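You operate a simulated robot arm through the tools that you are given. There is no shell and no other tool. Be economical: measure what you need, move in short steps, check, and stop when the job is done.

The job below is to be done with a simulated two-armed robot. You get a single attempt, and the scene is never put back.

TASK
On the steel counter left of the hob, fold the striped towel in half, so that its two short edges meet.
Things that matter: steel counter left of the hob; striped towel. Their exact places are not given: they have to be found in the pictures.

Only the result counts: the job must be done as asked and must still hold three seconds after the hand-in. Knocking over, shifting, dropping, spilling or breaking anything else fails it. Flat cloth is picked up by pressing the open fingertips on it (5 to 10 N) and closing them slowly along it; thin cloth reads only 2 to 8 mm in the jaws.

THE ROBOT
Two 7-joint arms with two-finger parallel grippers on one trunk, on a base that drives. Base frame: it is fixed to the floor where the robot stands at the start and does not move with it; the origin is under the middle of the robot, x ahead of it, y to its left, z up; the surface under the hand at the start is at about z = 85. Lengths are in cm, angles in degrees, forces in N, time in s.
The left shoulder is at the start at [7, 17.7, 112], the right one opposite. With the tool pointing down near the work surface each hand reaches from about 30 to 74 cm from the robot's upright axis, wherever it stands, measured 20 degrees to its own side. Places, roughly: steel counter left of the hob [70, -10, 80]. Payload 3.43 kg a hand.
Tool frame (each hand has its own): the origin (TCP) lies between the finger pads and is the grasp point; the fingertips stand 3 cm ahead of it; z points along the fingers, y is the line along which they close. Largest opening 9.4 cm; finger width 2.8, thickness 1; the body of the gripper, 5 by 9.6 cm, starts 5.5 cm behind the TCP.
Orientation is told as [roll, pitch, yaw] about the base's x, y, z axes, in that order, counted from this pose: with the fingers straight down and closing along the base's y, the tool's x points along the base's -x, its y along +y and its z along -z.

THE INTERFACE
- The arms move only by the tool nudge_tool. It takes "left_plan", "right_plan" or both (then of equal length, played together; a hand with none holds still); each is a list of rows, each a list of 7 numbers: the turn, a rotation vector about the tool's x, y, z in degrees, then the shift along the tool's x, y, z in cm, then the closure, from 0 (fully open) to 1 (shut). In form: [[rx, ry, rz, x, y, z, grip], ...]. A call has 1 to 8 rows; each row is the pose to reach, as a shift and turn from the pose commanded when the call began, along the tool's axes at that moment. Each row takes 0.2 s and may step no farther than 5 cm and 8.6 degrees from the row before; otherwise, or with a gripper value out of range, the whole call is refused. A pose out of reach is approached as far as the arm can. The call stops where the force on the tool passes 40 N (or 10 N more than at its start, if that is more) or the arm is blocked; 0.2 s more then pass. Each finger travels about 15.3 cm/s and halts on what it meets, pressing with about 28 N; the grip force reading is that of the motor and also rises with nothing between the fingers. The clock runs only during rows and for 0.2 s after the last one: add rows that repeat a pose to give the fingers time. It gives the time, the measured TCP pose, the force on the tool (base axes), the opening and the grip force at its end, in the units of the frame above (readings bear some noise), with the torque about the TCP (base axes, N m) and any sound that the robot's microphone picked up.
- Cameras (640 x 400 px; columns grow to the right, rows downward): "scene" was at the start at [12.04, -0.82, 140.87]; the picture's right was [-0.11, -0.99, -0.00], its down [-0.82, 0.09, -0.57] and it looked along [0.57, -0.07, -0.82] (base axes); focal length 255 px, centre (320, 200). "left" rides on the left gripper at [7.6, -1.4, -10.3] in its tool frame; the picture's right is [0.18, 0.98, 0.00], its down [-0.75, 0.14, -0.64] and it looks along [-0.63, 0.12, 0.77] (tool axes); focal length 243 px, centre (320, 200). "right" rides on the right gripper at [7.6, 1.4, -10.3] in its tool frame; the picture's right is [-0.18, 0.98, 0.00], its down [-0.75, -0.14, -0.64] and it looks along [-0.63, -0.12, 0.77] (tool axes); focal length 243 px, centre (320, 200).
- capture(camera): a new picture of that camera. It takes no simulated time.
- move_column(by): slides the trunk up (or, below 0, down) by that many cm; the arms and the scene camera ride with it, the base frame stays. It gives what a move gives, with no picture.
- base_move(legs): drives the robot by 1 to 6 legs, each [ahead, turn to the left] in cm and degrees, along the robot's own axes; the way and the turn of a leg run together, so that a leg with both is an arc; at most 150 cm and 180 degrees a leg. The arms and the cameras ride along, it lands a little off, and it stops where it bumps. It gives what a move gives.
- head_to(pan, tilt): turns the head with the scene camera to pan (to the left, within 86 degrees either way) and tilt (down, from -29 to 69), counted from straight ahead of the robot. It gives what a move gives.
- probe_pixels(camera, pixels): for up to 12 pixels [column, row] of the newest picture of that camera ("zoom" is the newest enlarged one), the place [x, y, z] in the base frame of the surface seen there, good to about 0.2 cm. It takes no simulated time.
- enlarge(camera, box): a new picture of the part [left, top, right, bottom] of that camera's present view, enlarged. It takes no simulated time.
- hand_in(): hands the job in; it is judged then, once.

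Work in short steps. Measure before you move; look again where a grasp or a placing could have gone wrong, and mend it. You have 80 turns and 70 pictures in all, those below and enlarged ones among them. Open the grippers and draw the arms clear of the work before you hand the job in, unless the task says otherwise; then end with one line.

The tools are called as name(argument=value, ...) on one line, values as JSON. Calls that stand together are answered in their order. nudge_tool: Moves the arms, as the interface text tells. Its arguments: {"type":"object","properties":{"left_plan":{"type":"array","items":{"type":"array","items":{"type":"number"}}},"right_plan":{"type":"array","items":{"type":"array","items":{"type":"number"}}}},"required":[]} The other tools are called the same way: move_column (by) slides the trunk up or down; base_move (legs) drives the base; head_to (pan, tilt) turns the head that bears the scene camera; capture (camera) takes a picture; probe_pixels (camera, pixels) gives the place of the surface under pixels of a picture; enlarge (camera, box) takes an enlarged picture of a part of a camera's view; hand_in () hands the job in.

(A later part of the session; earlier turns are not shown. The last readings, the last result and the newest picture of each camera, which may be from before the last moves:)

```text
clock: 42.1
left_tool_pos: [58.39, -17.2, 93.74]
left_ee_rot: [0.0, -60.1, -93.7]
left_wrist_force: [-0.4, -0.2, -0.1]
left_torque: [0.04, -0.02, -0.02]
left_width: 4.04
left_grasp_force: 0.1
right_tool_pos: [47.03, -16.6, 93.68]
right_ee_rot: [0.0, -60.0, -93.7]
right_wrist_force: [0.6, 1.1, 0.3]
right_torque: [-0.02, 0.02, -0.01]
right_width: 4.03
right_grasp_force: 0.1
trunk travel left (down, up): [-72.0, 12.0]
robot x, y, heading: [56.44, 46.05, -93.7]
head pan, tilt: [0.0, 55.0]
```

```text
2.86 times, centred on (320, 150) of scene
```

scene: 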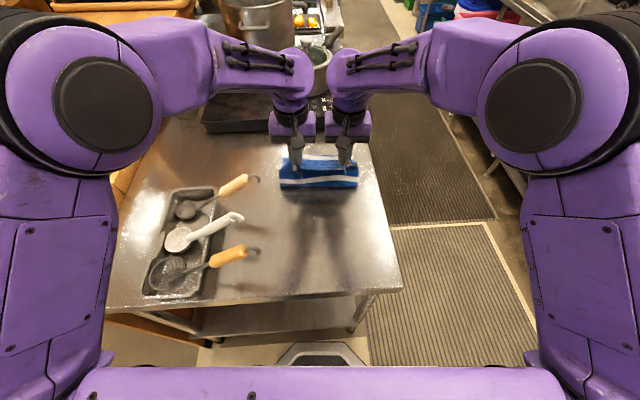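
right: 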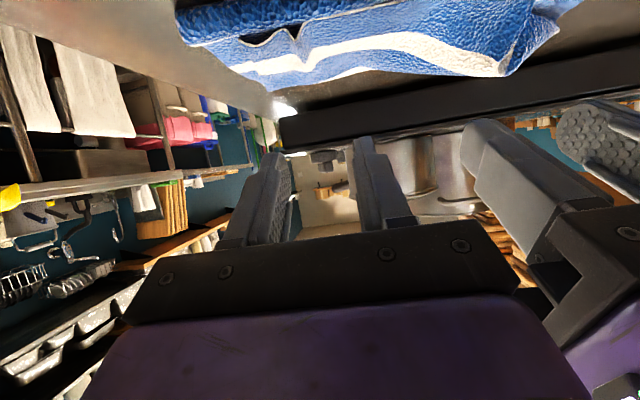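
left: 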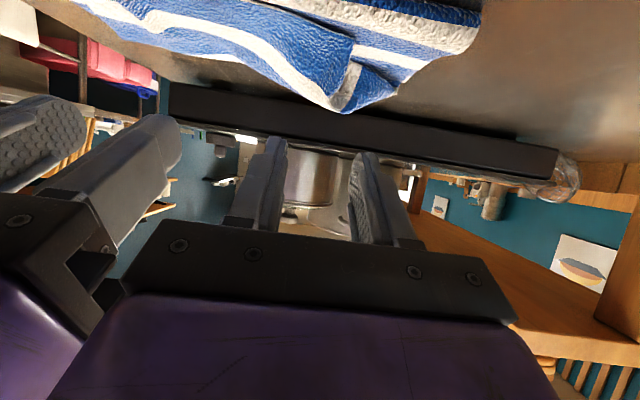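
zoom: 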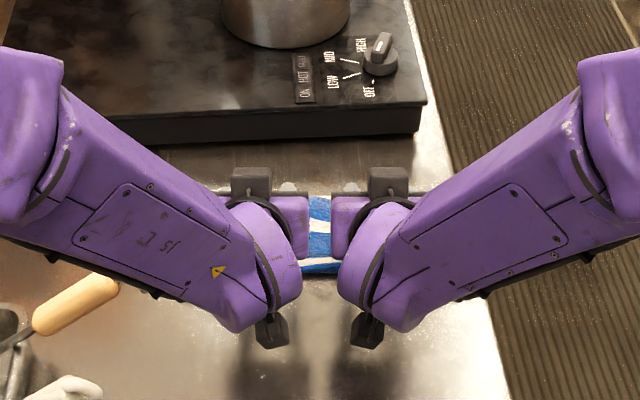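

The cloth has dropped. I lift the hands straight up 14 cm and untilt them to see the result.

nudge_tool(left_plan=[[0, 0, 0, -2.6, 0, -1.5, 0.57], [0, 7.5, 0, -5.2, 0, -3, 0.57], [0, 15, 0, -7.8, 0, -4.5, 0.57], [0, 22.5, 0, -10.4, 0, -6, 0.57], [0, 30, 0, -12.1, 0, -7, 0.57], [0, 37.5, 0, -12.1, 0, -7, 0.57], [0, 45, 0, -12.1, 0, -7, 0.57]], right_plan=[[0, 0, 0, -2.6, 0, -1.5, 0.57], [0, 7.5, 0, -5.2, 0, -3, 0.57], [0, 15, 0, -7.8, 0, -4.5, 0.57], [0, 22.5, 0, -10.4, 0, -6, 0.57], [0, 30, 0, -12.1, 0, -7, 0.57], [0, 37.5, 0, -12.1, 0, -7, 0.57], [0, 45, 0, -12.1, 0, -7, 0.57]])

nudge_tool(left_plan=[[0, 7.5, 0, 0, 2, 0, 0.57], [0, 15, 0, 1, 5, 0, 0.57], [0, 15, 0, 2, 9, 0, 0.57], [0, 15, 0, 3, 13, 0, 0.57]], right_plan=[[0, 7.5, 0, 0, -2, 0, 0.57], [0, 15, 0, 1, -5, 0, 0.57], [0, 15, 0, 2, -9, 0, 0.57], [0, 15, 0, 3, -13, 0, 0.57]])

enlarge(camera="scene", box=[230, 80, 410, 220])

capture(camera="left")

capture(camera="right")

```text
clock: 43.7
left_tool_pos: [58.54, -17.43, 107.48]
left_ee_rot: [0.0, -14.9, -93.7]
left_wrist_force: [-0.7, 0.6, 0.3]
left_torque: [0.01, -0.05, -0.01]
left_width: 4.05
left_grasp_force: 0.2
right_tool_pos: [46.95, -16.58, 107.52]
right_ee_rot: [0.1, -15.0, -93.4]
right_wrist_force: [-0.1, 0.0, -0.9]
right_torque: [-0.01, 0.0, 0.0]
right_width: 4.01
right_grasp_force: 0.0
trunk travel left (down, up): [-72.0, 12.0]
robot x, y, heading: [56.91, 46.27, -93.8]
head pan, tilt: [0.0, 55.0]
```

```text
clock: 44.7
left_tool_pos: [71.75, -14.97, 106.94]
left_ee_rot: [0.0, 0.0, -93.8]
left_wrist_force: [-0.2, -0.5, 0.3]
left_torque: [0.02, 0.04, -0.03]
left_width: 4.06
left_grasp_force: 0.1
right_tool_pos: [34.26, -12.53, 106.87]
right_ee_rot: [0.0, 0.0, -93.5]
right_wrist_force: [-1.0, 0.3, -0.6]
right_torque: [0.01, -0.01, 0.01]
right_width: 4.05
right_grasp_force: 0.1
trunk travel left (down, up): [-72.0, 12.0]
robot x, y, heading: [56.67, 46.0, -93.9]
head pan, tilt: [0.0, 55.0]
```

```text
2.86 times, centred on (320, 150) of scene
```

zoom: 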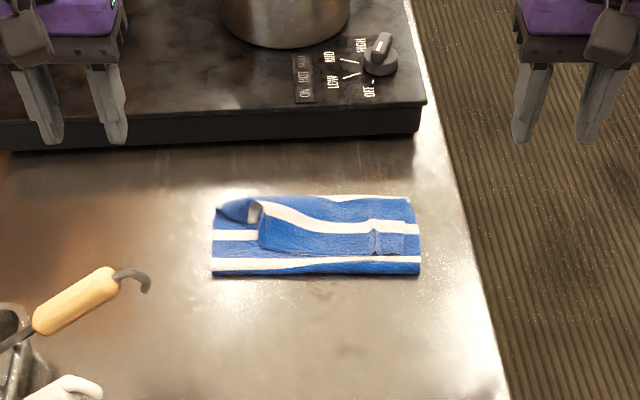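

```text
35 pictures are left
```

left: 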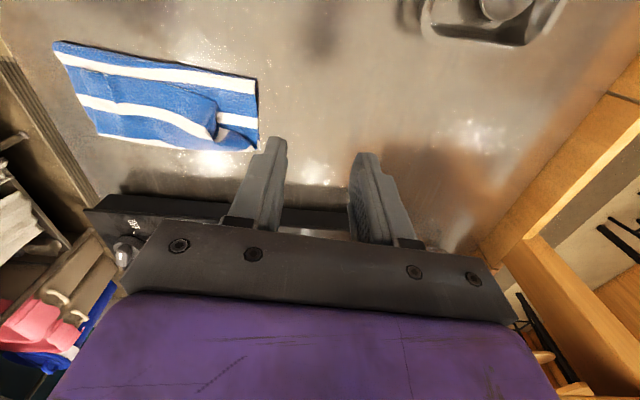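

```text
34 pictures are left
```

right: 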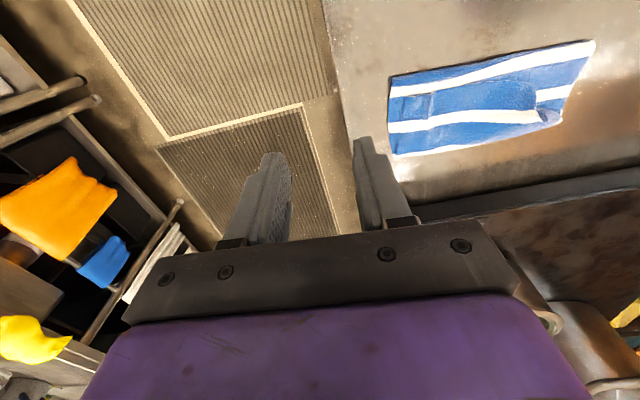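

The edge strip is flopped back on top (edge line near zoom row 255), with the left corner already lying forward. I look closer and measure.

enlarge(camera="scene", box=[284, 134, 356, 182])

probe_pixels(camera="zoom", pixels=[[55, 80], [70, 120], [170, 75], [175, 175], [180, 190], [300, 190], [400, 190], [470, 190], [300, 65], [440, 65], [560, 70], [540, 190]])

```text
8.33 times, centred on (320, 158) of scene
```

zoom: 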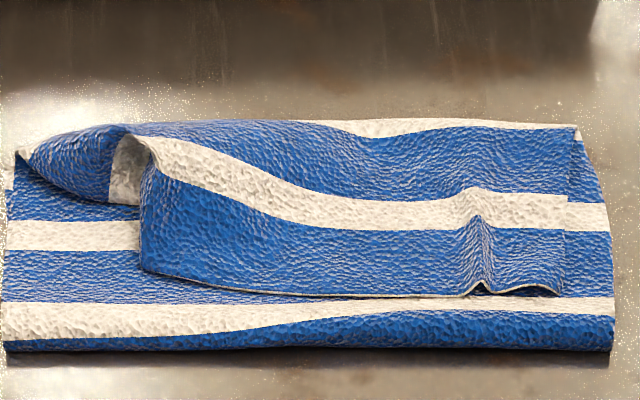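

```text
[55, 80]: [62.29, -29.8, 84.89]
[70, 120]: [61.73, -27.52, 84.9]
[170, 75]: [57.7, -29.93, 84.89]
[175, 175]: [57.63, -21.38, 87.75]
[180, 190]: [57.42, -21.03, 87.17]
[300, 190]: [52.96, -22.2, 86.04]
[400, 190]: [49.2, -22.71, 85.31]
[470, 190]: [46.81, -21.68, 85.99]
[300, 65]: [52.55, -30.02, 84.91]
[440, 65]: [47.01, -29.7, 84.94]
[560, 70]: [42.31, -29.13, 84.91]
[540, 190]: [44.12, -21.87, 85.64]
```

I measure the flap edge, crease, and the rounded front fold.

probe_pixels(camera="zoom", pixels=[[145, 266], [300, 290], [440, 292], [550, 288], [30, 155], [120, 130], [300, 125], [450, 125], [570, 135], [10, 348], [300, 345], [600, 348]])

probe_pixels(camera="zoom", pixels=[[20, 235], [20, 315], [590, 215], [590, 305], [350, 210], [220, 180], [350, 132], [480, 285], [400, 240], [100, 180], [75, 150], [580, 170]])

```text
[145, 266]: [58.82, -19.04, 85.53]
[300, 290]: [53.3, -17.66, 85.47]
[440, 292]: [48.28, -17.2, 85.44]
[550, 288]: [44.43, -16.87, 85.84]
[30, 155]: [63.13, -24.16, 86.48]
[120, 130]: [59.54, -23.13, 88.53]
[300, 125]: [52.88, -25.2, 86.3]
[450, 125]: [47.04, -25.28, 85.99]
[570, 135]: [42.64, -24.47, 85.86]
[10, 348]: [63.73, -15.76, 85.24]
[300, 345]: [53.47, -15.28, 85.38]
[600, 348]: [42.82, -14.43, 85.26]
```

```text
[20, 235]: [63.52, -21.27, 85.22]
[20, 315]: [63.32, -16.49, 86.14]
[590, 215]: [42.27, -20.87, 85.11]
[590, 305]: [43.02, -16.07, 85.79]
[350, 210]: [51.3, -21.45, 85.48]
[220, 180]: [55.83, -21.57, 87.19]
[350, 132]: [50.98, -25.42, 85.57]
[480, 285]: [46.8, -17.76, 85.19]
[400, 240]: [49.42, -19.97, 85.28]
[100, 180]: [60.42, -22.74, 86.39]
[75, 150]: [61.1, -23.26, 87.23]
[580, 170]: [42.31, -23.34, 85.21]
```

The fold slid forward (fold at y≈-15, flap 8 cm back). I'll re-pinch the flap edge (around x 57 and 45.7) and unfold it back toward me, then refold gripping closer to the edge. First, hover above it.

nudge_tool(left_plan=[[0, 0, 0, -1.4, -3.6, 1, 0.7], [0, 0, 0, -2.8, -7.2, 3, 0.7], [0, 0, 0, -4.2, -10.8, 5, 0.7], [0, 0, 0, -5.6, -14.4, 7, 0.7], [0, 0, 0, -5.6, -14.4, 11, 0.7], [0, 0, 0, -5.6, -14.4, 14.5, 0.7], [0, 0, 0, -5.6, -14.4, 16.4, 0.7], [0, 0, 0, -5.6, -14.4, 16.4, 0.7]], right_plan=[[0, 0, 0, -1.3, 3, 1, 0.7], [0, 0, 0, -2.6, 6, 3, 0.7], [0, 0, 0, -3.9, 9, 5, 0.7], [0, 0, 0, -5.2, 11.8, 7, 0.7], [0, 0, 0, -5.2, 11.8, 11, 0.7], [0, 0, 0, -5.2, 11.8, 14.5, 0.7], [0, 0, 0, -5.2, 11.8, 16.4, 0.7], [0, 0, 0, -5.2, 11.8, 16.4, 0.7]])

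capture(camera="left")

capture(camera="right")

```text
clock: 46.5
left_tool_pos: [57.03, -19.85, 90.37]
left_ee_rot: [-0.1, -0.1, -93.7]
left_wrist_force: [-0.2, 0.2, -0.2]
left_torque: [-0.01, 0.02, -0.02]
left_width: 2.84
left_grasp_force: 0.0
right_tool_pos: [45.6, -18.76, 90.57]
right_ee_rot: [-0.1, -0.1, -93.6]
right_wrist_force: [-0.3, 0.5, -0.4]
right_torque: [0.01, -0.02, -0.02]
right_width: 2.82
right_grasp_force: 0.0
trunk travel left (down, up): [-72.0, 12.0]
robot x, y, heading: [57.02, 45.98, -93.6]
head pan, tilt: [0.0, 55.0]
```

```text
32 pictures are left
```

left: 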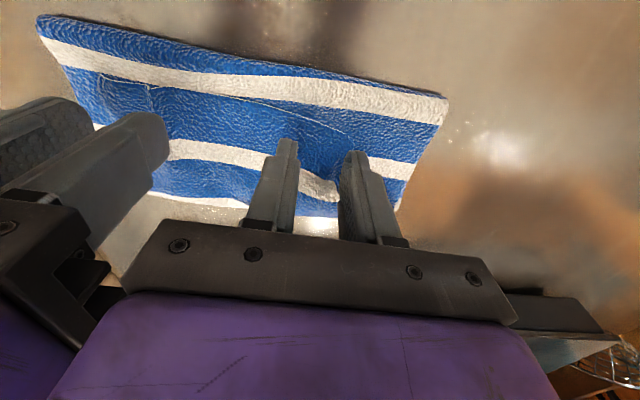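

```text
31 pictures are left
```

right: 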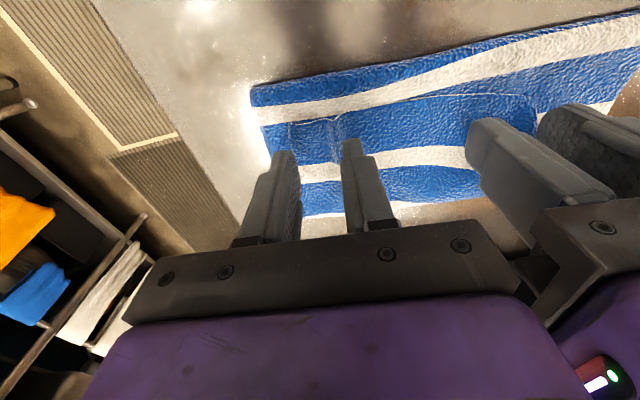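

Tips hover just over the flap edge (left view flap end ≈(350,130); right view ridge ≈(335,125)). I descend to near contact.

nudge_tool(left_plan=[[0, 0, 0, 0, -0.3, 0.8, 0.7], [0, 0, 0, 0, -0.3, 1.6, 0.7], [0, 0, 0, 0, -0.3, 1.85, 0.7], [0, 0, 0, 0, -0.3, 1.85, 0.7]], right_plan=[[0, 0, 0, 0, 0, 0.8, 0.7], [0, 0, 0, 0, 0, 1.6, 0.7], [0, 0, 0, 0, 0, 2.1, 0.7], [0, 0, 0, 0, 0, 2.1, 0.7]])

```text
clock: 47.5
left_tool_pos: [56.58, -19.82, 88.64]
left_ee_rot: [0.0, 0.0, -93.7]
left_wrist_force: [0.4, -0.3, 0.6]
left_torque: [-0.01, 0.01, 0.01]
left_width: 2.81
left_grasp_force: 0.0
right_tool_pos: [45.62, -18.83, 88.34]
right_ee_rot: [0.0, 0.1, -93.6]
right_wrist_force: [-0.6, 0.0, 2.6]
right_torque: [0.0, 0.04, 0.03]
right_width: 2.8
right_grasp_force: 0.1
trunk travel left (down, up): [-72.0, 12.0]
robot x, y, heading: [56.79, 46.32, -93.9]
head pan, tilt: [0.0, 55.0]
```

Right touches at 2.6 N; left slightly less. Lower a touch more and close slowly.

nudge_tool(left_plan=[[0, 0, 0, 0, 0, 0.2, 0.7], [0, 0, 0, 0, 0, 0.2, 0.75], [0, 0, 0, 0, 0, 0.2, 0.8], [0, 0, 0, 0, 0, 0.2, 0.85], [0, 0, 0, 0, 0, 0.2, 0.9], [0, 0, 0, 0, 0, 0.2, 0.95], [0, 0, 0, 0, 0, 0.2, 1], [0, 0, 0, 0, 0, 0.2, 1]], right_plan=[[0, 0, 0, 0, 0, 0.05, 0.7], [0, 0, 0, 0, 0, 0.05, 0.75], [0, 0, 0, 0, 0, 0.05, 0.8], [0, 0, 0, 0, 0, 0.05, 0.85], [0, 0, 0, 0, 0, 0.05, 0.9], [0, 0, 0, 0, 0, 0.05, 0.95], [0, 0, 0, 0, 0, 0.05, 1], [0, 0, 0, 0, 0, 0.05, 1]])

capture(camera="left")

capture(camera="right")

```text
clock: 49.3
left_tool_pos: [56.58, -19.78, 88.42]
left_ee_rot: [-0.1, -0.1, -93.7]
left_wrist_force: [-7.7, 1.0, 6.0]
left_torque: [0.01, 0.26, -0.04]
left_width: 0.22
left_grasp_force: 27.6
right_tool_pos: [45.78, -18.56, 88.26]
right_ee_rot: [0.1, -0.2, -93.6]
right_wrist_force: [5.9, -0.5, 0.9]
right_torque: [0.0, -0.17, 0.07]
right_width: 0.24
right_grasp_force: 28.6
trunk travel left (down, up): [-72.0, 12.0]
robot x, y, heading: [57.12, 45.55, -93.8]
head pan, tilt: [0.0, 55.0]
```

```text
30 pictures are left
```

left: 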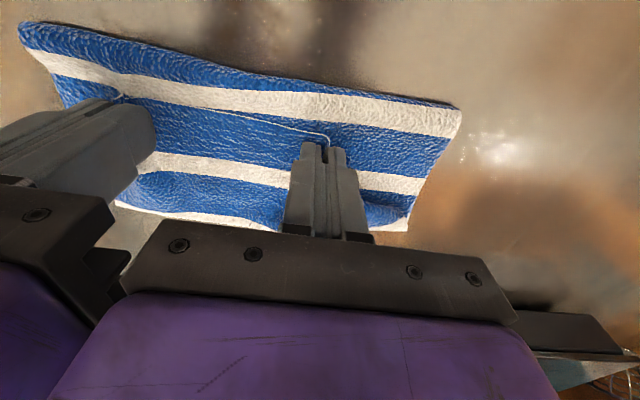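

```text
29 pictures are left
```

right: 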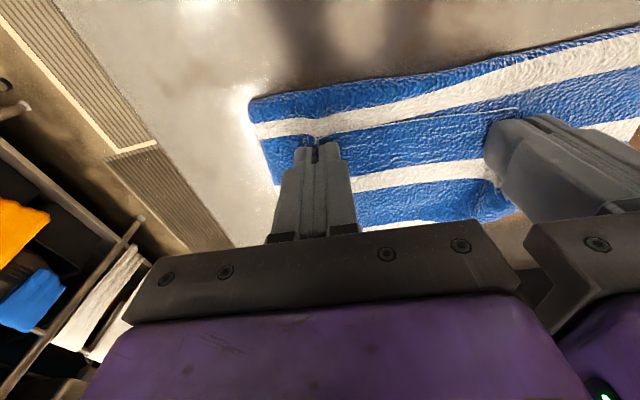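

Both hold the flap (0.22 / 0.24 cm). I carry the edge up and back 22 cm to unfold the towel.

nudge_tool(left_plan=[[0, 0, 0, 1, 0, -3, 1], [0, 0, 0, 4, 0, -6.5, 1], [0, 0, 0, 8, 0, -9, 1], [0, 0, 0, 12, 0, -10, 1], [0, 0, 0, 16, 0, -8.5, 1], [0, 0, 0, 19, 0, -6, 1], [0, 0, 0, 21.5, 0, -3, 1], [0, 0, 0, 22.5, 0, -0.7, 1]], right_plan=[[0, 0, 0, 1, 0, -3, 1], [0, 0, 0, 4, 0, -6.5, 1], [0, 0, 0, 8, 0, -9, 1], [0, 0, 0, 12, 0, -10, 1], [0, 0, 0, 16, 0, -8.5, 1], [0, 0, 0, 19, 0, -6, 1], [0, 0, 0, 21.5, 0, -3, 1], [0, 0, 0, 22.5, 0, -0.7, 1]])

enlarge(camera="scene", box=[230, 110, 410, 250])

capture(camera="left")

```text
clock: 51.1
left_tool_pos: [57.61, 2.07, 89.94]
left_ee_rot: [-1.8, -0.6, -93.0]
left_wrist_force: [-4.2, 0.4, -0.2]
left_torque: [0.04, 0.12, -0.05]
left_width: 0.17
left_grasp_force: 28.3
right_tool_pos: [47.09, 3.87, 89.01]
right_ee_rot: [0.0, 0.0, -93.6]
right_wrist_force: [4.8, -0.9, -0.3]
right_torque: [-0.03, -0.12, 0.0]
right_width: 0.22
right_grasp_force: 27.8
trunk travel left (down, up): [-72.0, 12.0]
robot x, y, heading: [57.3, 46.01, -93.5]
head pan, tilt: [0.0, 55.0]
```

```text
2.86 times, centred on (320, 180) of scene
```

zoom: 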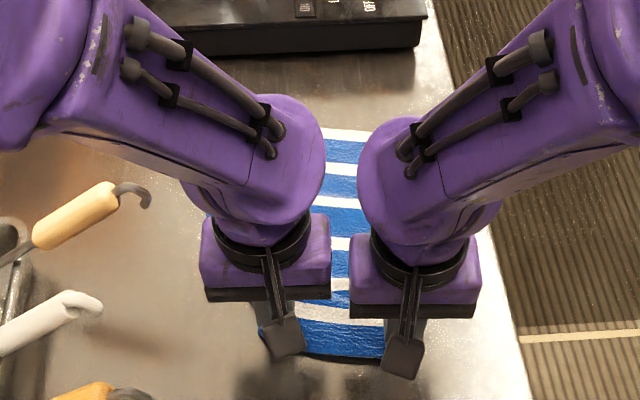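

```text
27 pictures are left
```

left: 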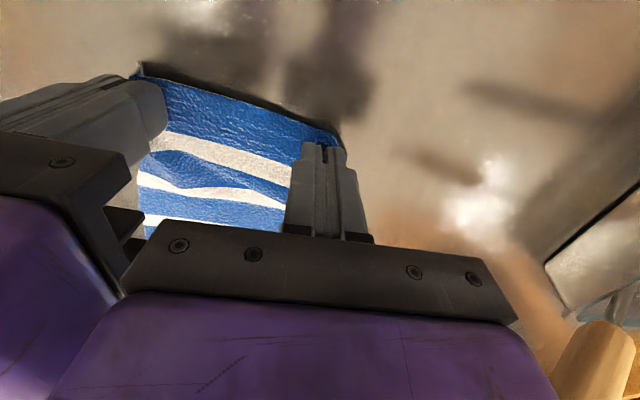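

The towel is unfolded back; hands are close together (10.5 cm). I release with a small opening and raise, moving apart.

nudge_tool(left_plan=[[0, 0, 0, 0, 0, 0.6, 1], [0, 0, 0, 0, 0, 0.6, 0.8], [0, 0, 0, 0, 0, 0.6, 0.7], [0, 0, 0, 0, 0, 0.6, 0.7], [0, 0, 0, 0, 0, -3, 0.7], [0, 0, 0, 0, 0, -7, 0.7], [0, 0, 0, 0, 0, -11.5, 0.7], [0, 0, 0, -3, 0, -15.5, 0.7]], right_plan=[[0, 0, 0, 0, -0.3, 0.6, 1], [0, 0, 0, 0, -0.3, 0.6, 0.8], [0, 0, 0, 0, -0.3, 0.6, 0.7], [0, 0, 0, 0, -0.3, 0.6, 0.7], [0, 0, 0, 0, -0.3, -3, 0.7], [0, 0, 0, 0, -2, -7, 0.7], [0, 0, 0, 0, -6, -9, 0.7], [0, 0, 0, 0, -10, -11, 0.7]])

nudge_tool(left_plan=[[0, 0, 0, -5, 0, 0, 0.7], [0, 0, 0, -9, 1, 0, 0.7], [0, 0, 0, -12, 4, 0, 0.7], [0, 0, 0, -15, 7, 0, 0.7]], right_plan=[[0, 0, 0, 0, -4, 0, 0.7], [0, 0, 0, 0, -4, 0, 0.7], [0, 0, 0, 0, -4, 0, 0.7], [0, 0, 0, 0, -4, 0, 0.7]])

enlarge(camera="scene", box=[230, 110, 410, 250])

```text
clock: 52.9
left_tool_pos: [57.62, -0.39, 104.59]
left_ee_rot: [0.0, 0.0, -93.8]
left_wrist_force: [0.1, 0.6, 0.6]
left_torque: [0.03, -0.01, -0.02]
left_width: 2.83
left_grasp_force: 0.0
right_tool_pos: [36.94, 4.7, 100.1]
right_ee_rot: [0.1, 0.0, -93.7]
right_wrist_force: [0.1, 0.3, -0.6]
right_torque: [-0.05, 0.0, 0.01]
right_width: 2.81
right_grasp_force: 0.1
trunk travel left (down, up): [-72.0, 12.0]
robot x, y, heading: [57.14, 46.12, -93.7]
head pan, tilt: [0.0, 55.0]
```

```text
clock: 53.9
left_tool_pos: [63.85, -16.13, 104.57]
left_ee_rot: [0.0, 0.1, -93.9]
left_wrist_force: [0.2, -0.3, -0.4]
left_torque: [0.04, 0.0, -0.04]
left_width: 2.78
left_grasp_force: 0.1
right_tool_pos: [33.11, 4.62, 100.05]
right_ee_rot: [0.0, 0.1, -93.6]
right_wrist_force: [0.9, 0.1, -0.1]
right_torque: [-0.01, 0.03, 0.0]
right_width: 2.81
right_grasp_force: 0.1
trunk travel left (down, up): [-72.0, 12.0]
robot x, y, heading: [56.83, 46.11, -93.7]
head pan, tilt: [0.0, 55.0]
```

```text
2.86 times, centred on (320, 180) of scene
```

zoom: 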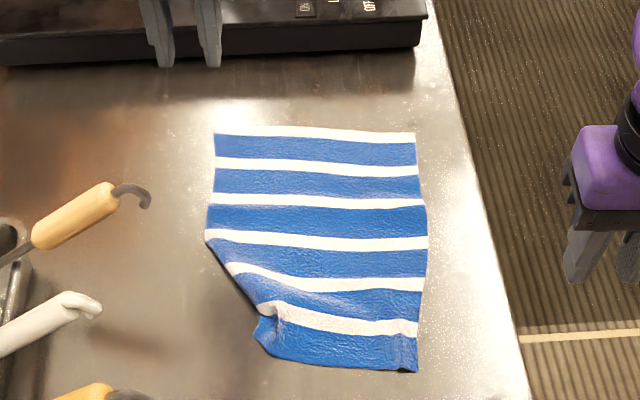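

Nearly flat, except the near-left corner is folded under. I zoom in on it and measure.

enlarge(camera="scene", box=[280, 170, 355, 220])

probe_pixels(camera="zoom", pixels=[[70, 60], [190, 210], [190, 255], [220, 300], [400, 325], [560, 330], [580, 150], [240, 190], [130, 110], [195, 165], [300, 250], [400, 180]])

```text
8.00 times, centred on (318, 195) of scene
```

zoom: 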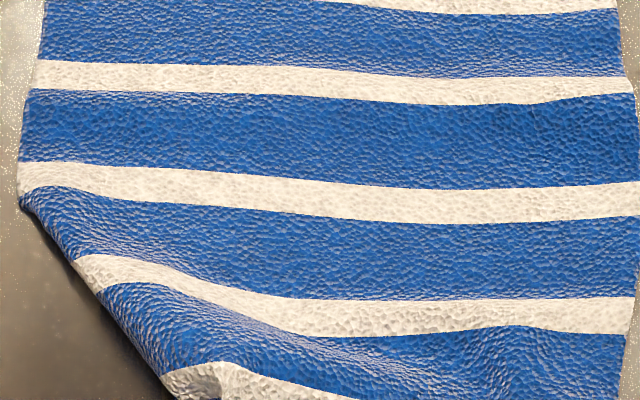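

```text
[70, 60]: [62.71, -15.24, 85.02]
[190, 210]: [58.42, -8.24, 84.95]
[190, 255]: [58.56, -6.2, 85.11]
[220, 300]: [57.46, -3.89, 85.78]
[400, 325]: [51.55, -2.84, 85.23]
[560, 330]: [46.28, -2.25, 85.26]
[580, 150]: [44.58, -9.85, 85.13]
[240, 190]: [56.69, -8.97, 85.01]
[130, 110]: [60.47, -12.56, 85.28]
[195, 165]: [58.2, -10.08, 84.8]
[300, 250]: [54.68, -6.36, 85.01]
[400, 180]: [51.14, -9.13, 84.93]
```

The corner is folded under along a diagonal. Lifting the edge should let it hang free. I zoom on the near edge to place the grips.

enlarge(camera="scene", box=[290, 205, 362, 253])

probe_pixels(camera="zoom", pixels=[[115, 45], [90, 100], [150, 160], [250, 185], [350, 205], [450, 215], [505, 215], [490, 180], [500, 100], [160, 60], [125, 130], [200, 140]])

```text
8.33 times, centred on (326, 229) of scene
```

zoom: 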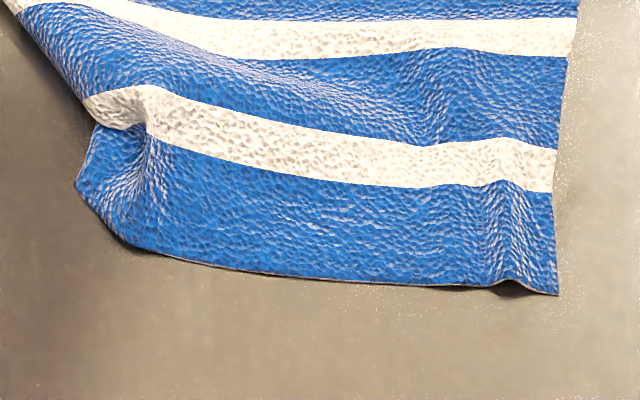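

```text
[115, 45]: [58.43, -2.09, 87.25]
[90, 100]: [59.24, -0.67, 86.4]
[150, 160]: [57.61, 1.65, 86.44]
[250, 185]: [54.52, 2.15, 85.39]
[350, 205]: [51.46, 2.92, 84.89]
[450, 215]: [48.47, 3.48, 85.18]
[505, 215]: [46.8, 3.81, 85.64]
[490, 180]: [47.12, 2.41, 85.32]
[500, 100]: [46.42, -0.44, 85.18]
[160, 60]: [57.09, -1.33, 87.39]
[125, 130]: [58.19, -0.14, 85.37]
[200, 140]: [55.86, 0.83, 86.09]
```

Left hand alone will fix the corner first: pinch the edge near (57, 4.3), lift so the corner hangs, then lay it down from the corner. Hover there.

nudge_tool(left_plan=[[0, 0, 0, 3, -3.5, 0, 0.7], [0, 0, 0, 7, -6, 0, 0.7], [0, 0, 0, 11.5, -8.15, 0, 0.7], [0, 0, 0, 16, -8.15, 2, 0.7], [0, 0, 0, 20, -8.15, 4, 0.7], [0, 0, 0, 20, -8.15, 8.5, 0.7], [0, 0, 0, 20, -8.15, 13, 0.7], [0, 0, 0, 20, -8.15, 14.1, 0.7]])

capture(camera="left")

```text
clock: 55.7
left_tool_pos: [56.96, 4.21, 91.62]
left_ee_rot: [-1.2, -1.0, -93.2]
left_wrist_force: [-0.4, -1.1, 0.2]
left_torque: [-0.02, -0.02, -0.03]
left_width: 2.81
left_grasp_force: 0.1
right_tool_pos: [33.16, 4.96, 100.2]
right_ee_rot: [0.1, 0.0, -93.6]
right_wrist_force: [0.1, 0.0, 0.8]
right_torque: [-0.04, -0.01, 0.0]
right_width: 2.84
right_grasp_force: 0.2
trunk travel left (down, up): [-72.0, 12.0]
robot x, y, heading: [56.76, 46.31, -93.6]
head pan, tilt: [0.0, 55.0]
```

```text
23 pictures are left
```

left: 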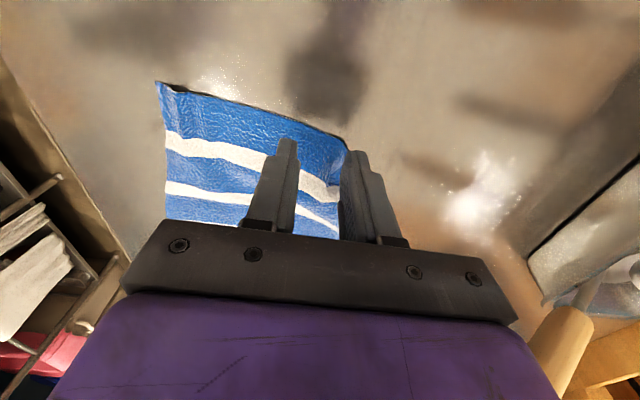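

The left arm is at its near limit (z off by 1.1). I raise it slightly, back the base up 5 cm, and re-approach.

nudge_tool(left_plan=[[0, 0, 0, -2, 0, -4, 0.7], [0, 0, 0, -5, 0, -5, 0.7]])

base_move(legs=[[-5, 0]])

capture(camera="left")

```text
clock: 56.3
left_tool_pos: [56.69, -0.5, 95.45]
left_ee_rot: [0.1, 0.0, -93.7]
left_wrist_force: [-0.2, -0.8, -0.1]
left_torque: [0.03, 0.0, 0.01]
left_width: 2.85
left_grasp_force: 0.0
right_tool_pos: [33.18, 4.74, 100.2]
right_ee_rot: [0.0, 0.1, -93.6]
right_wrist_force: [-0.9, -0.1, 0.4]
right_torque: [0.0, -0.03, -0.01]
right_width: 2.84
right_grasp_force: 0.1
trunk travel left (down, up): [-72.0, 12.0]
robot x, y, heading: [56.93, 46.27, -93.9]
head pan, tilt: [0.0, 55.0]
```

```text
clock: 57.3
left_tool_pos: [56.93, 4.26, 95.4]
left_ee_rot: [0.1, 0.1, -93.7]
left_wrist_force: [-0.8, 0.2, 1.0]
left_torque: [0.01, -0.02, 0.01]
left_width: 2.83
left_grasp_force: 0.0
right_tool_pos: [33.45, 9.52, 100.06]
right_ee_rot: [0.0, 0.2, -93.6]
right_wrist_force: [-0.5, -0.7, -0.1]
right_torque: [0.02, -0.04, 0.01]
right_width: 2.84
right_grasp_force: 0.1
trunk travel left (down, up): [-72.0, 12.0]
robot x, y, heading: [57.16, 51.36, -94.0]
head pan, tilt: [0.0, 55.0]
```

```text
22 pictures are left
```

left: 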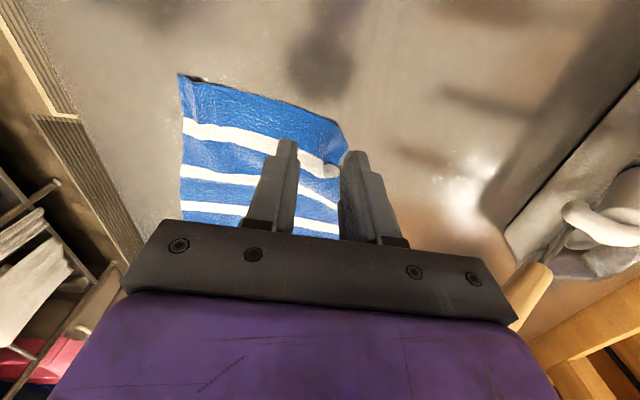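

Now in comfortable reach. I shift 1.2 inward and 0.8 right, and descend to near contact.

nudge_tool(left_plan=[[0, 0, 0, -1.2, -0.8, 2, 0.7], [0, 0, 0, -1.2, -0.8, 4.5, 0.7], [0, 0, 0, -1.2, -0.8, 6.4, 0.7], [0, 0, 0, -1.2, -0.8, 6.9, 0.7], [0, 0, 0, -1.2, -0.8, 6.9, 0.7]])

```text
clock: 58.5
left_tool_pos: [56.42, 3.0, 89.11]
left_ee_rot: [-1.5, 0.1, -92.5]
left_wrist_force: [0.3, 0.8, -0.6]
left_torque: [0.01, 0.0, 0.0]
left_width: 2.84
left_grasp_force: 0.0
right_tool_pos: [33.43, 9.79, 100.29]
right_ee_rot: [0.1, 0.0, -93.6]
right_wrist_force: [0.1, -0.4, 0.1]
right_torque: [0.01, 0.01, -0.01]
right_width: 2.81
right_grasp_force: 0.1
trunk travel left (down, up): [-72.0, 12.0]
robot x, y, heading: [57.1, 50.83, -93.7]
head pan, tilt: [0.0, 55.0]
```

The left arm hits a joint limit this close to the midline. I try a lower trunk: raise the hand 8, drop the column 8.

nudge_tool(left_plan=[[0, 0, 0, 0, 0, -4, 0.7], [0, 0, 0, 0, 0, -8.5, 0.7]], right_plan=[[0, 0, 0, 0, 0, -4, 0.7], [0, 0, 0, 0, 0, -8.5, 0.7]])

move_column(by=-8)

```text
clock: 59.1
left_tool_pos: [55.52, 3.49, 97.39]
left_ee_rot: [0.4, -0.2, -94.1]
left_wrist_force: [0.0, 0.1, -0.2]
left_torque: [-0.02, -0.04, 0.01]
left_width: 2.81
left_grasp_force: 0.0
right_tool_pos: [33.05, 9.99, 108.73]
right_ee_rot: [0.4, -0.2, -93.6]
right_wrist_force: [-0.5, 0.5, -0.4]
right_torque: [-0.04, -0.03, -0.01]
right_width: 2.83
right_grasp_force: 0.0
trunk travel left (down, up): [-72.0, 12.0]
robot x, y, heading: [57.34, 50.65, -93.8]
head pan, tilt: [0.0, 55.0]
```

```text
clock: 60.2
left_tool_pos: [56.16, 3.26, 89.26]
left_ee_rot: [0.0, 0.0, -93.7]
left_wrist_force: [-0.2, 0.0, 0.2]
left_torque: [-0.01, 0.05, 0.01]
left_width: 2.81
left_grasp_force: 0.0
right_tool_pos: [33.55, 9.67, 100.77]
right_ee_rot: [-0.1, 0.1, -93.7]
right_wrist_force: [0.7, 0.5, 0.6]
right_torque: [0.03, 0.0, 0.03]
right_width: 2.82
right_grasp_force: 0.1
trunk travel left (down, up): [-64.0, 20.0]
robot x, y, heading: [57.19, 51.01, -93.6]
head pan, tilt: [0.0, 55.0]
```

That cures it (pose exact). Descend further and read the contact.

nudge_tool(left_plan=[[0, 0, 0, 0, 0, 0.6, 0.7], [0, 0, 0, 0, 0, 0.9, 0.7], [0, 0, 0, 0, 0, 0.9, 0.7]])

capture(camera="left")

```text
clock: 61.0
left_tool_pos: [56.12, 3.16, 88.57]
left_ee_rot: [0.0, -0.1, -93.8]
left_wrist_force: [-0.8, 0.0, 1.2]
left_torque: [0.0, 0.01, -0.03]
left_width: 2.81
left_grasp_force: 0.0
right_tool_pos: [33.71, 9.72, 100.71]
right_ee_rot: [-0.1, 0.0, -93.6]
right_wrist_force: [-0.7, 0.3, -0.7]
right_torque: [0.01, 0.03, 0.01]
right_width: 2.85
right_grasp_force: 0.0
trunk travel left (down, up): [-64.0, 20.0]
robot x, y, heading: [57.71, 51.07, -93.8]
head pan, tilt: [0.0, 55.0]
```

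```text
21 pictures are left
```

left: 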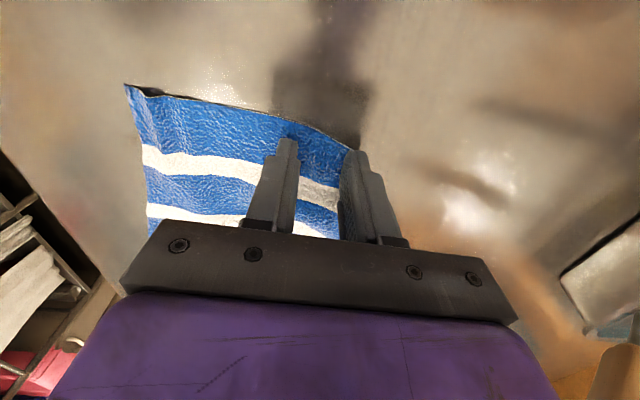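

Outer finger is right at the rounded corner; I shift 0.5 right, press lightly and close.

nudge_tool(left_plan=[[0, 0, 0, -0.3, -0.5, -0.3, 0.7], [0, 0, 0, -0.3, -0.5, 0.22, 0.7], [0, 0, 0, -0.3, -0.5, 0.25, 0.76], [0, 0, 0, -0.3, -0.5, 0.25, 0.82], [0, 0, 0, -0.3, -0.5, 0.25, 0.88], [0, 0, 0, -0.3, -0.5, 0.25, 0.94], [0, 0, 0, -0.3, -0.5, 0.25, 1], [0, 0, 0, -0.3, -0.5, 0.25, 1]])

capture(camera="left")

```text
clock: 62.8
left_tool_pos: [55.68, 2.85, 88.22]
left_ee_rot: [-0.2, 0.0, -93.6]
left_wrist_force: [0.0, -0.5, 2.8]
left_torque: [0.03, -0.02, -0.02]
left_width: 0.2
left_grasp_force: 27.7
right_tool_pos: [33.57, 9.71, 100.75]
right_ee_rot: [-0.1, -0.2, -93.7]
right_wrist_force: [0.8, 0.9, -0.3]
right_torque: [0.0, 0.01, 0.0]
right_width: 2.84
right_grasp_force: 0.1
trunk travel left (down, up): [-64.0, 20.0]
robot x, y, heading: [57.17, 51.08, -93.7]
head pan, tilt: [0.0, 55.0]
```

```text
20 pictures are left
```

left: 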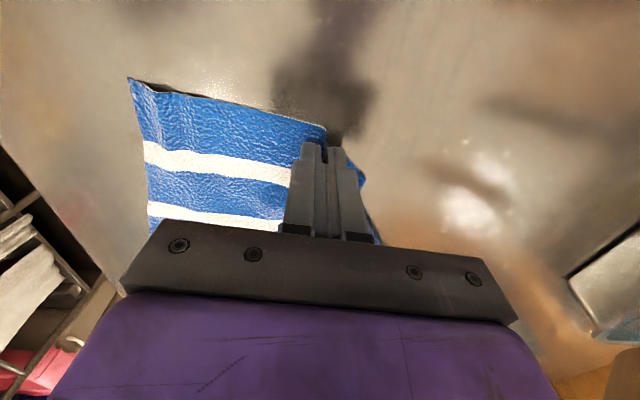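

Grasped (0.20). Lift 11 cm and move 4 left, then check whether the corner hangs free.

nudge_tool(left_plan=[[0, 0, 0, 0, 0, -3, 1], [0, 0, 0, 0, 0, -6, 1], [0, 0, 0, 0, 1, -9, 1], [0, 0, 0, 0, 3, -11, 1], [0, 0, 0, 0, 4.5, -11, 1], [0, 0, 0, 0, 4.5, -11, 1]])

capture(camera="left")

enlarge(camera="scene", box=[240, 110, 420, 250])

```text
clock: 64.2
left_tool_pos: [60.08, 2.55, 99.17]
left_ee_rot: [0.0, 0.0, -93.8]
left_wrist_force: [-0.8, 0.5, -0.6]
left_torque: [-0.01, 0.0, -0.04]
left_width: 0.24
left_grasp_force: 28.2
right_tool_pos: [33.64, 9.7, 100.74]
right_ee_rot: [-0.1, 0.0, -93.6]
right_wrist_force: [-0.7, 0.2, -0.6]
right_torque: [0.02, -0.05, 0.01]
right_width: 2.83
right_grasp_force: 0.0
trunk travel left (down, up): [-64.0, 20.0]
robot x, y, heading: [57.23, 51.02, -93.6]
head pan, tilt: [0.0, 55.0]
```

```text
19 pictures are left
```

left: 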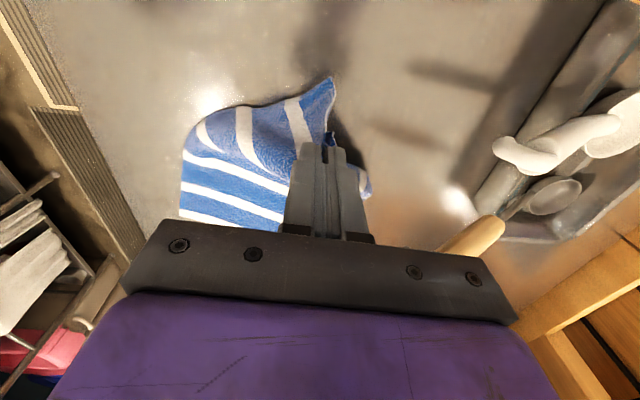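

```text
2.86 times, centred on (330, 180) of scene
```

zoom: 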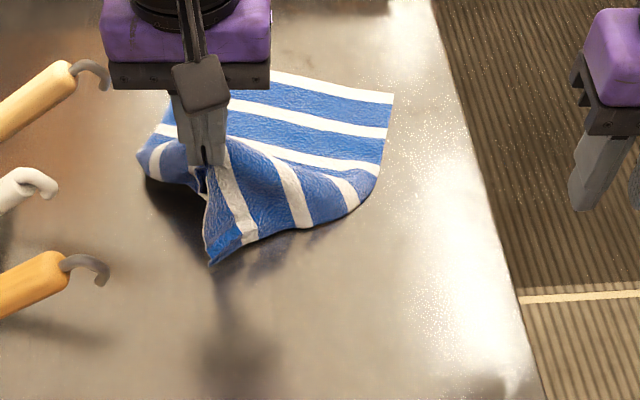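

I zoom in to see where the left corner hangs.

enlarge(camera="scene", box=[270, 145, 342, 193])

probe_pixels(camera="zoom", pixels=[[95, 70], [130, 160], [250, 230], [240, 320], [400, 270], [560, 190], [620, 150], [200, 160], [300, 250], [120, 110], [220, 190], [60, 110]])

```text
8.33 times, centred on (306, 169) of scene
```

zoom: 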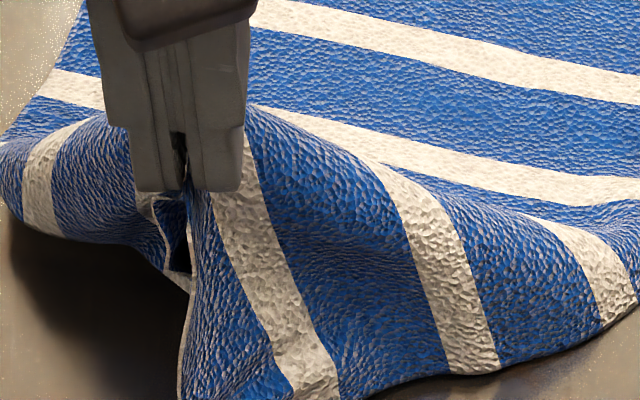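

```text
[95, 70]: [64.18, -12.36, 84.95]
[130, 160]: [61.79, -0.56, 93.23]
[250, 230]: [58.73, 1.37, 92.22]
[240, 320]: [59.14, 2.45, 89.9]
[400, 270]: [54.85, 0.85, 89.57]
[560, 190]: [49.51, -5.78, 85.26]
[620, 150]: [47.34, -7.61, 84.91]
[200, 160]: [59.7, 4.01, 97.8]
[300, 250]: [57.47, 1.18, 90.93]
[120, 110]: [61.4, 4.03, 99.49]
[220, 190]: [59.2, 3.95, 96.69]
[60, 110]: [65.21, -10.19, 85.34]
```

The corner hangs free below the grip. I move 3.5 left, lower so it touches down first, then lay the cloth toward the right.

nudge_tool(left_plan=[[0, 0, 0, 0, 2, 0, 1], [0, 0, 0, 0.5, 3.5, 1.5, 1], [0, 0, 0, 1, 3.5, 3.7, 1], [0, 0, 0, 1, 1.8, 6, 1], [0, 0, 0, 1, 0, 8.3, 1], [0, 0, 0, 1, -1.5, 10, 1], [0, 0, 0, 1, -2, 10.4, 1]])

enlarge(camera="scene", box=[240, 110, 420, 250])

capture(camera="left")

```text
clock: 65.8
left_tool_pos: [58.11, 3.75, 88.58]
left_ee_rot: [0.0, -0.1, -93.7]
left_wrist_force: [0.4, -0.3, 0.5]
left_torque: [0.03, -0.04, -0.02]
left_width: 0.23
left_grasp_force: 28.1
right_tool_pos: [33.61, 9.74, 100.78]
right_ee_rot: [0.0, 0.0, -93.5]
right_wrist_force: [-0.1, 0.4, 0.3]
right_torque: [0.02, 0.03, -0.03]
right_width: 2.83
right_grasp_force: 0.1
trunk travel left (down, up): [-64.0, 20.0]
robot x, y, heading: [57.13, 50.95, -93.8]
head pan, tilt: [0.0, 55.0]
```

```text
2.86 times, centred on (330, 180) of scene
```

zoom: 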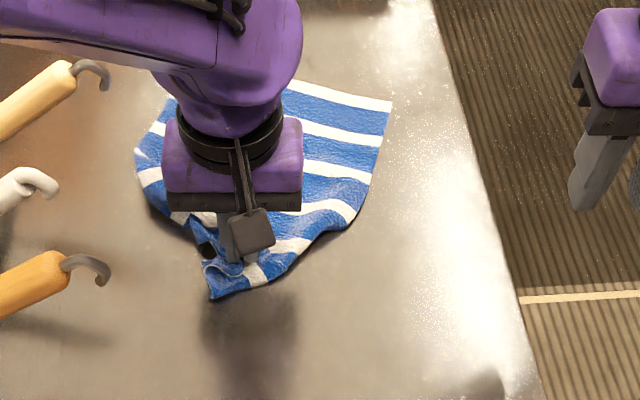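

```text
15 pictures are left
```

left: 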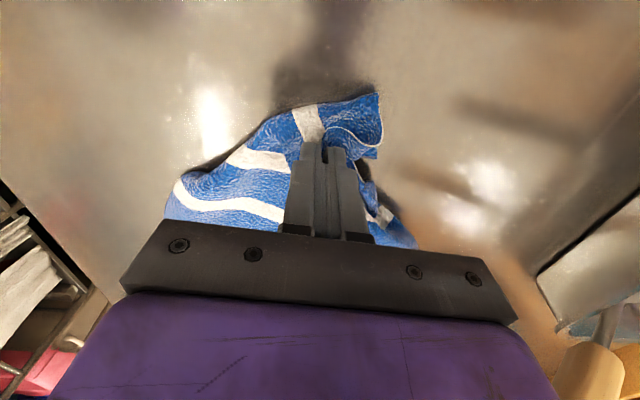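

The right corner got drawn left (zoom (212,297)). I release, clear the left hand, then will pull each corner outward in turn.

nudge_tool(left_plan=[[0, 0, 0, 0, 0, 0, 0.8], [0, 0, 0, 0, 0, 0, 0.6], [0, 0, 0, 0, 0, -4, 0.6], [0, 0, 0, -1, 0, -9, 0.6], [0, 0, 0, -4, 0, -13, 0.6], [0, 0, 0, -8, 1, -16, 0.6], [0, 0, 0, -12, 3, -17, 0.6], [0, 0, 0, -16, 6, -17, 0.6]])

enlarge(camera="scene", box=[265, 130, 361, 194])

probe_pixels(camera="zoom", pixels=[[120, 380], [150, 350], [220, 340], [90, 240], [110, 290], [60, 160], [180, 280], [400, 260], [480, 100], [60, 60], [250, 60], [480, 30]])

```text
refused: row 4 steps farther than a row can; nothing moved
```

```text
6.25 times, centred on (313, 162) of scene
```

zoom: 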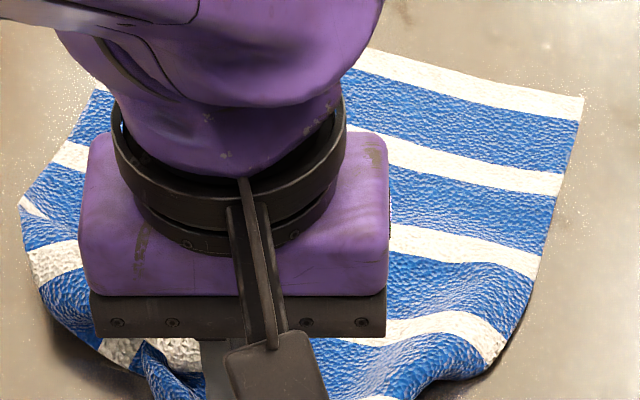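

```text
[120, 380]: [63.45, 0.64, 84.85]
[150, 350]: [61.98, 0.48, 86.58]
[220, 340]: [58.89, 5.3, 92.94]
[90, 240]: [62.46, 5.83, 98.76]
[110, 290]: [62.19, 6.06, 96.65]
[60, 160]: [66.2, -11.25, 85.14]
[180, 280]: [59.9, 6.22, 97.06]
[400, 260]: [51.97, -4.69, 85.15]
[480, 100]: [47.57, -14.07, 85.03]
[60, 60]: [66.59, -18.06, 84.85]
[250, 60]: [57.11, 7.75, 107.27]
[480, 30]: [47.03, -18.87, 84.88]
```

A row step was too long; same manoeuvre with smaller steps.

nudge_tool(left_plan=[[0, 0, 0, 0, 0, 0, 0.8], [0, 0, 0, 0, 0, 0, 0.6], [0, 0, 0, 0, 0, -4, 0.6], [0, 0, 0, -1, 0, -8.5, 0.6], [0, 0, 0, -3, 0, -13, 0.6], [0, 0, 0, -6.5, 1, -16, 0.6], [0, 0, 0, -11, 2, -17, 0.6], [0, 0, 0, -15, 5, -17, 0.6]])

enlarge(camera="scene", box=[265, 130, 361, 194])

probe_pixels(camera="zoom", pixels=[[120, 380], [150, 350], [220, 340], [250, 320], [300, 340], [60, 160], [180, 280], [400, 260], [540, 250], [60, 60], [100, 300], [200, 390]])

```text
clock: 67.6
left_tool_pos: [62.38, -11.47, 105.58]
left_ee_rot: [0.0, 0.0, -93.6]
left_wrist_force: [0.7, -1.0, -0.5]
left_torque: [0.01, 0.01, -0.02]
left_width: 3.74
left_grasp_force: 0.1
right_tool_pos: [33.57, 9.57, 100.65]
right_ee_rot: [0.1, 0.1, -93.6]
right_wrist_force: [-0.6, -0.6, 0.7]
right_torque: [0.01, 0.0, -0.02]
right_width: 2.82
right_grasp_force: 0.1
trunk travel left (down, up): [-64.0, 20.0]
robot x, y, heading: [57.02, 51.24, -93.5]
head pan, tilt: [0.0, 55.0]
```

```text
6.25 times, centred on (313, 162) of scene
```

zoom: 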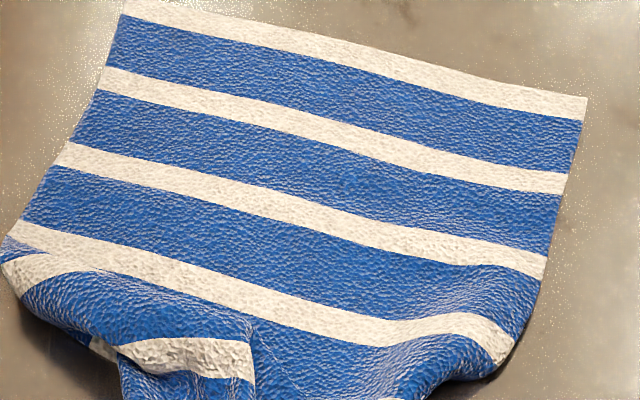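

```text
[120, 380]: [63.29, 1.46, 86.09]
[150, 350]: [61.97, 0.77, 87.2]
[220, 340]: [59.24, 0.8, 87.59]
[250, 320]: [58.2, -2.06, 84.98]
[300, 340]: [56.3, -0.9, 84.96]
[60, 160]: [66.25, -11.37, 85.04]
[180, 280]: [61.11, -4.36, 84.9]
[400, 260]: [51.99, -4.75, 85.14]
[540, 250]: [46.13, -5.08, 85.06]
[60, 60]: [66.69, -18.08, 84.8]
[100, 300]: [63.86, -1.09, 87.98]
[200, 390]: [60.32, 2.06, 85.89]
```

I look at the messy near part.

enlarge(camera="scene", box=[262, 160, 352, 220])

probe_pixels(camera="zoom", pixels=[[150, 275], [160, 250], [230, 240], [300, 200], [250, 160], [200, 180], [130, 160], [280, 150], [400, 180], [220, 290], [350, 230], [180, 220]])

```text
6.67 times, centred on (307, 190) of scene
```

zoom: 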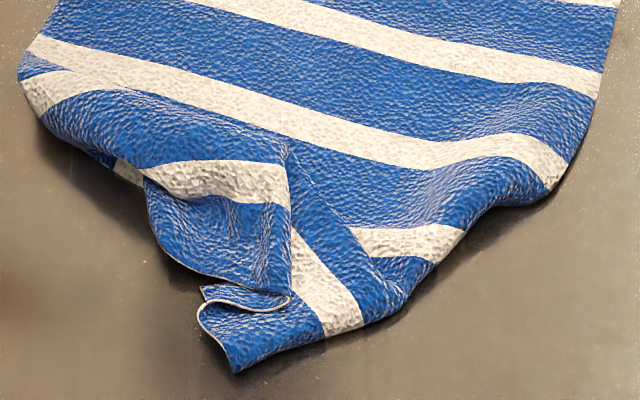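

```text
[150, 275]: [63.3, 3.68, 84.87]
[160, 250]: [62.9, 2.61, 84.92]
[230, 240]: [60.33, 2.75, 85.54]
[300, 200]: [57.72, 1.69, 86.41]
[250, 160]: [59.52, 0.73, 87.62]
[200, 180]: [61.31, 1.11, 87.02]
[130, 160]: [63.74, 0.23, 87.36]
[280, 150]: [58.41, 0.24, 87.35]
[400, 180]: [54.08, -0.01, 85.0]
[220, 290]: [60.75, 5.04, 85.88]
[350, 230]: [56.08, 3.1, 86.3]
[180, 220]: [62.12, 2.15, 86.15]
```

The right corner lies at zoom (235,372) ≈ (60, 8); it must be drawn back to the right. I back the base 8 cm for reach, move the left hand aside and bring the right hand over it.

base_move(legs=[[-8, 0]])

nudge_tool(left_plan=[[0, 0, 0, 0, 4, -2, 0.6], [0, 0, 0, 0, 8, -4, 0.6], [0, 0, 0, 0, 12, -5, 0.6], [0, 0, 0, 0, 14, -5, 0.6], [0, 0, 0, 0, 14, -5, 0.6], [0, 0, 0, 0, 14, -5, 0.6], [0, 0, 0, 0, 14, -5, 0.6]], right_plan=[[0, 0, 0, -1, 3, 0, 0.6], [0, 0, 0, -2, 7, 0, 0.6], [0, 0, 0, -3.5, 11.5, 0, 0.6], [0, 0, 0, -5, 16, 0, 0.6], [0, 0, 0, -6.5, 20.5, 0, 0.6], [0, 0, 0, -8, 25, 2, 0.6], [0, 0, 0, -9, 26, 5.5, 0.6]])

capture(camera="right")

```text
clock: 68.7
left_tool_pos: [62.7, -3.65, 105.5]
left_ee_rot: [0.0, 0.0, -93.8]
left_wrist_force: [0.2, 0.7, 0.6]
left_torque: [0.03, 0.02, 0.05]
left_width: 3.73
left_grasp_force: 0.1
right_tool_pos: [34.23, 17.62, 100.71]
right_ee_rot: [0.0, 0.0, -93.6]
right_wrist_force: [0.2, 0.0, -0.2]
right_torque: [0.01, -0.01, 0.02]
right_width: 2.83
right_grasp_force: 0.1
trunk travel left (down, up): [-64.0, 20.0]
robot x, y, heading: [57.34, 58.92, -93.8]
head pan, tilt: [0.0, 55.0]
```

```text
refused: row 6 steps farther than a row can; nothing moved
```

```text
11 pictures are left
```

right: 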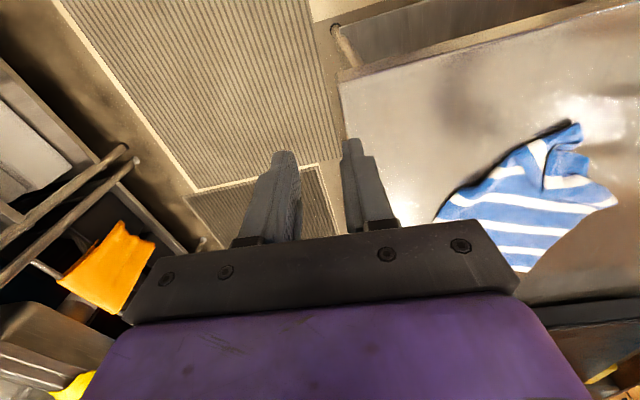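

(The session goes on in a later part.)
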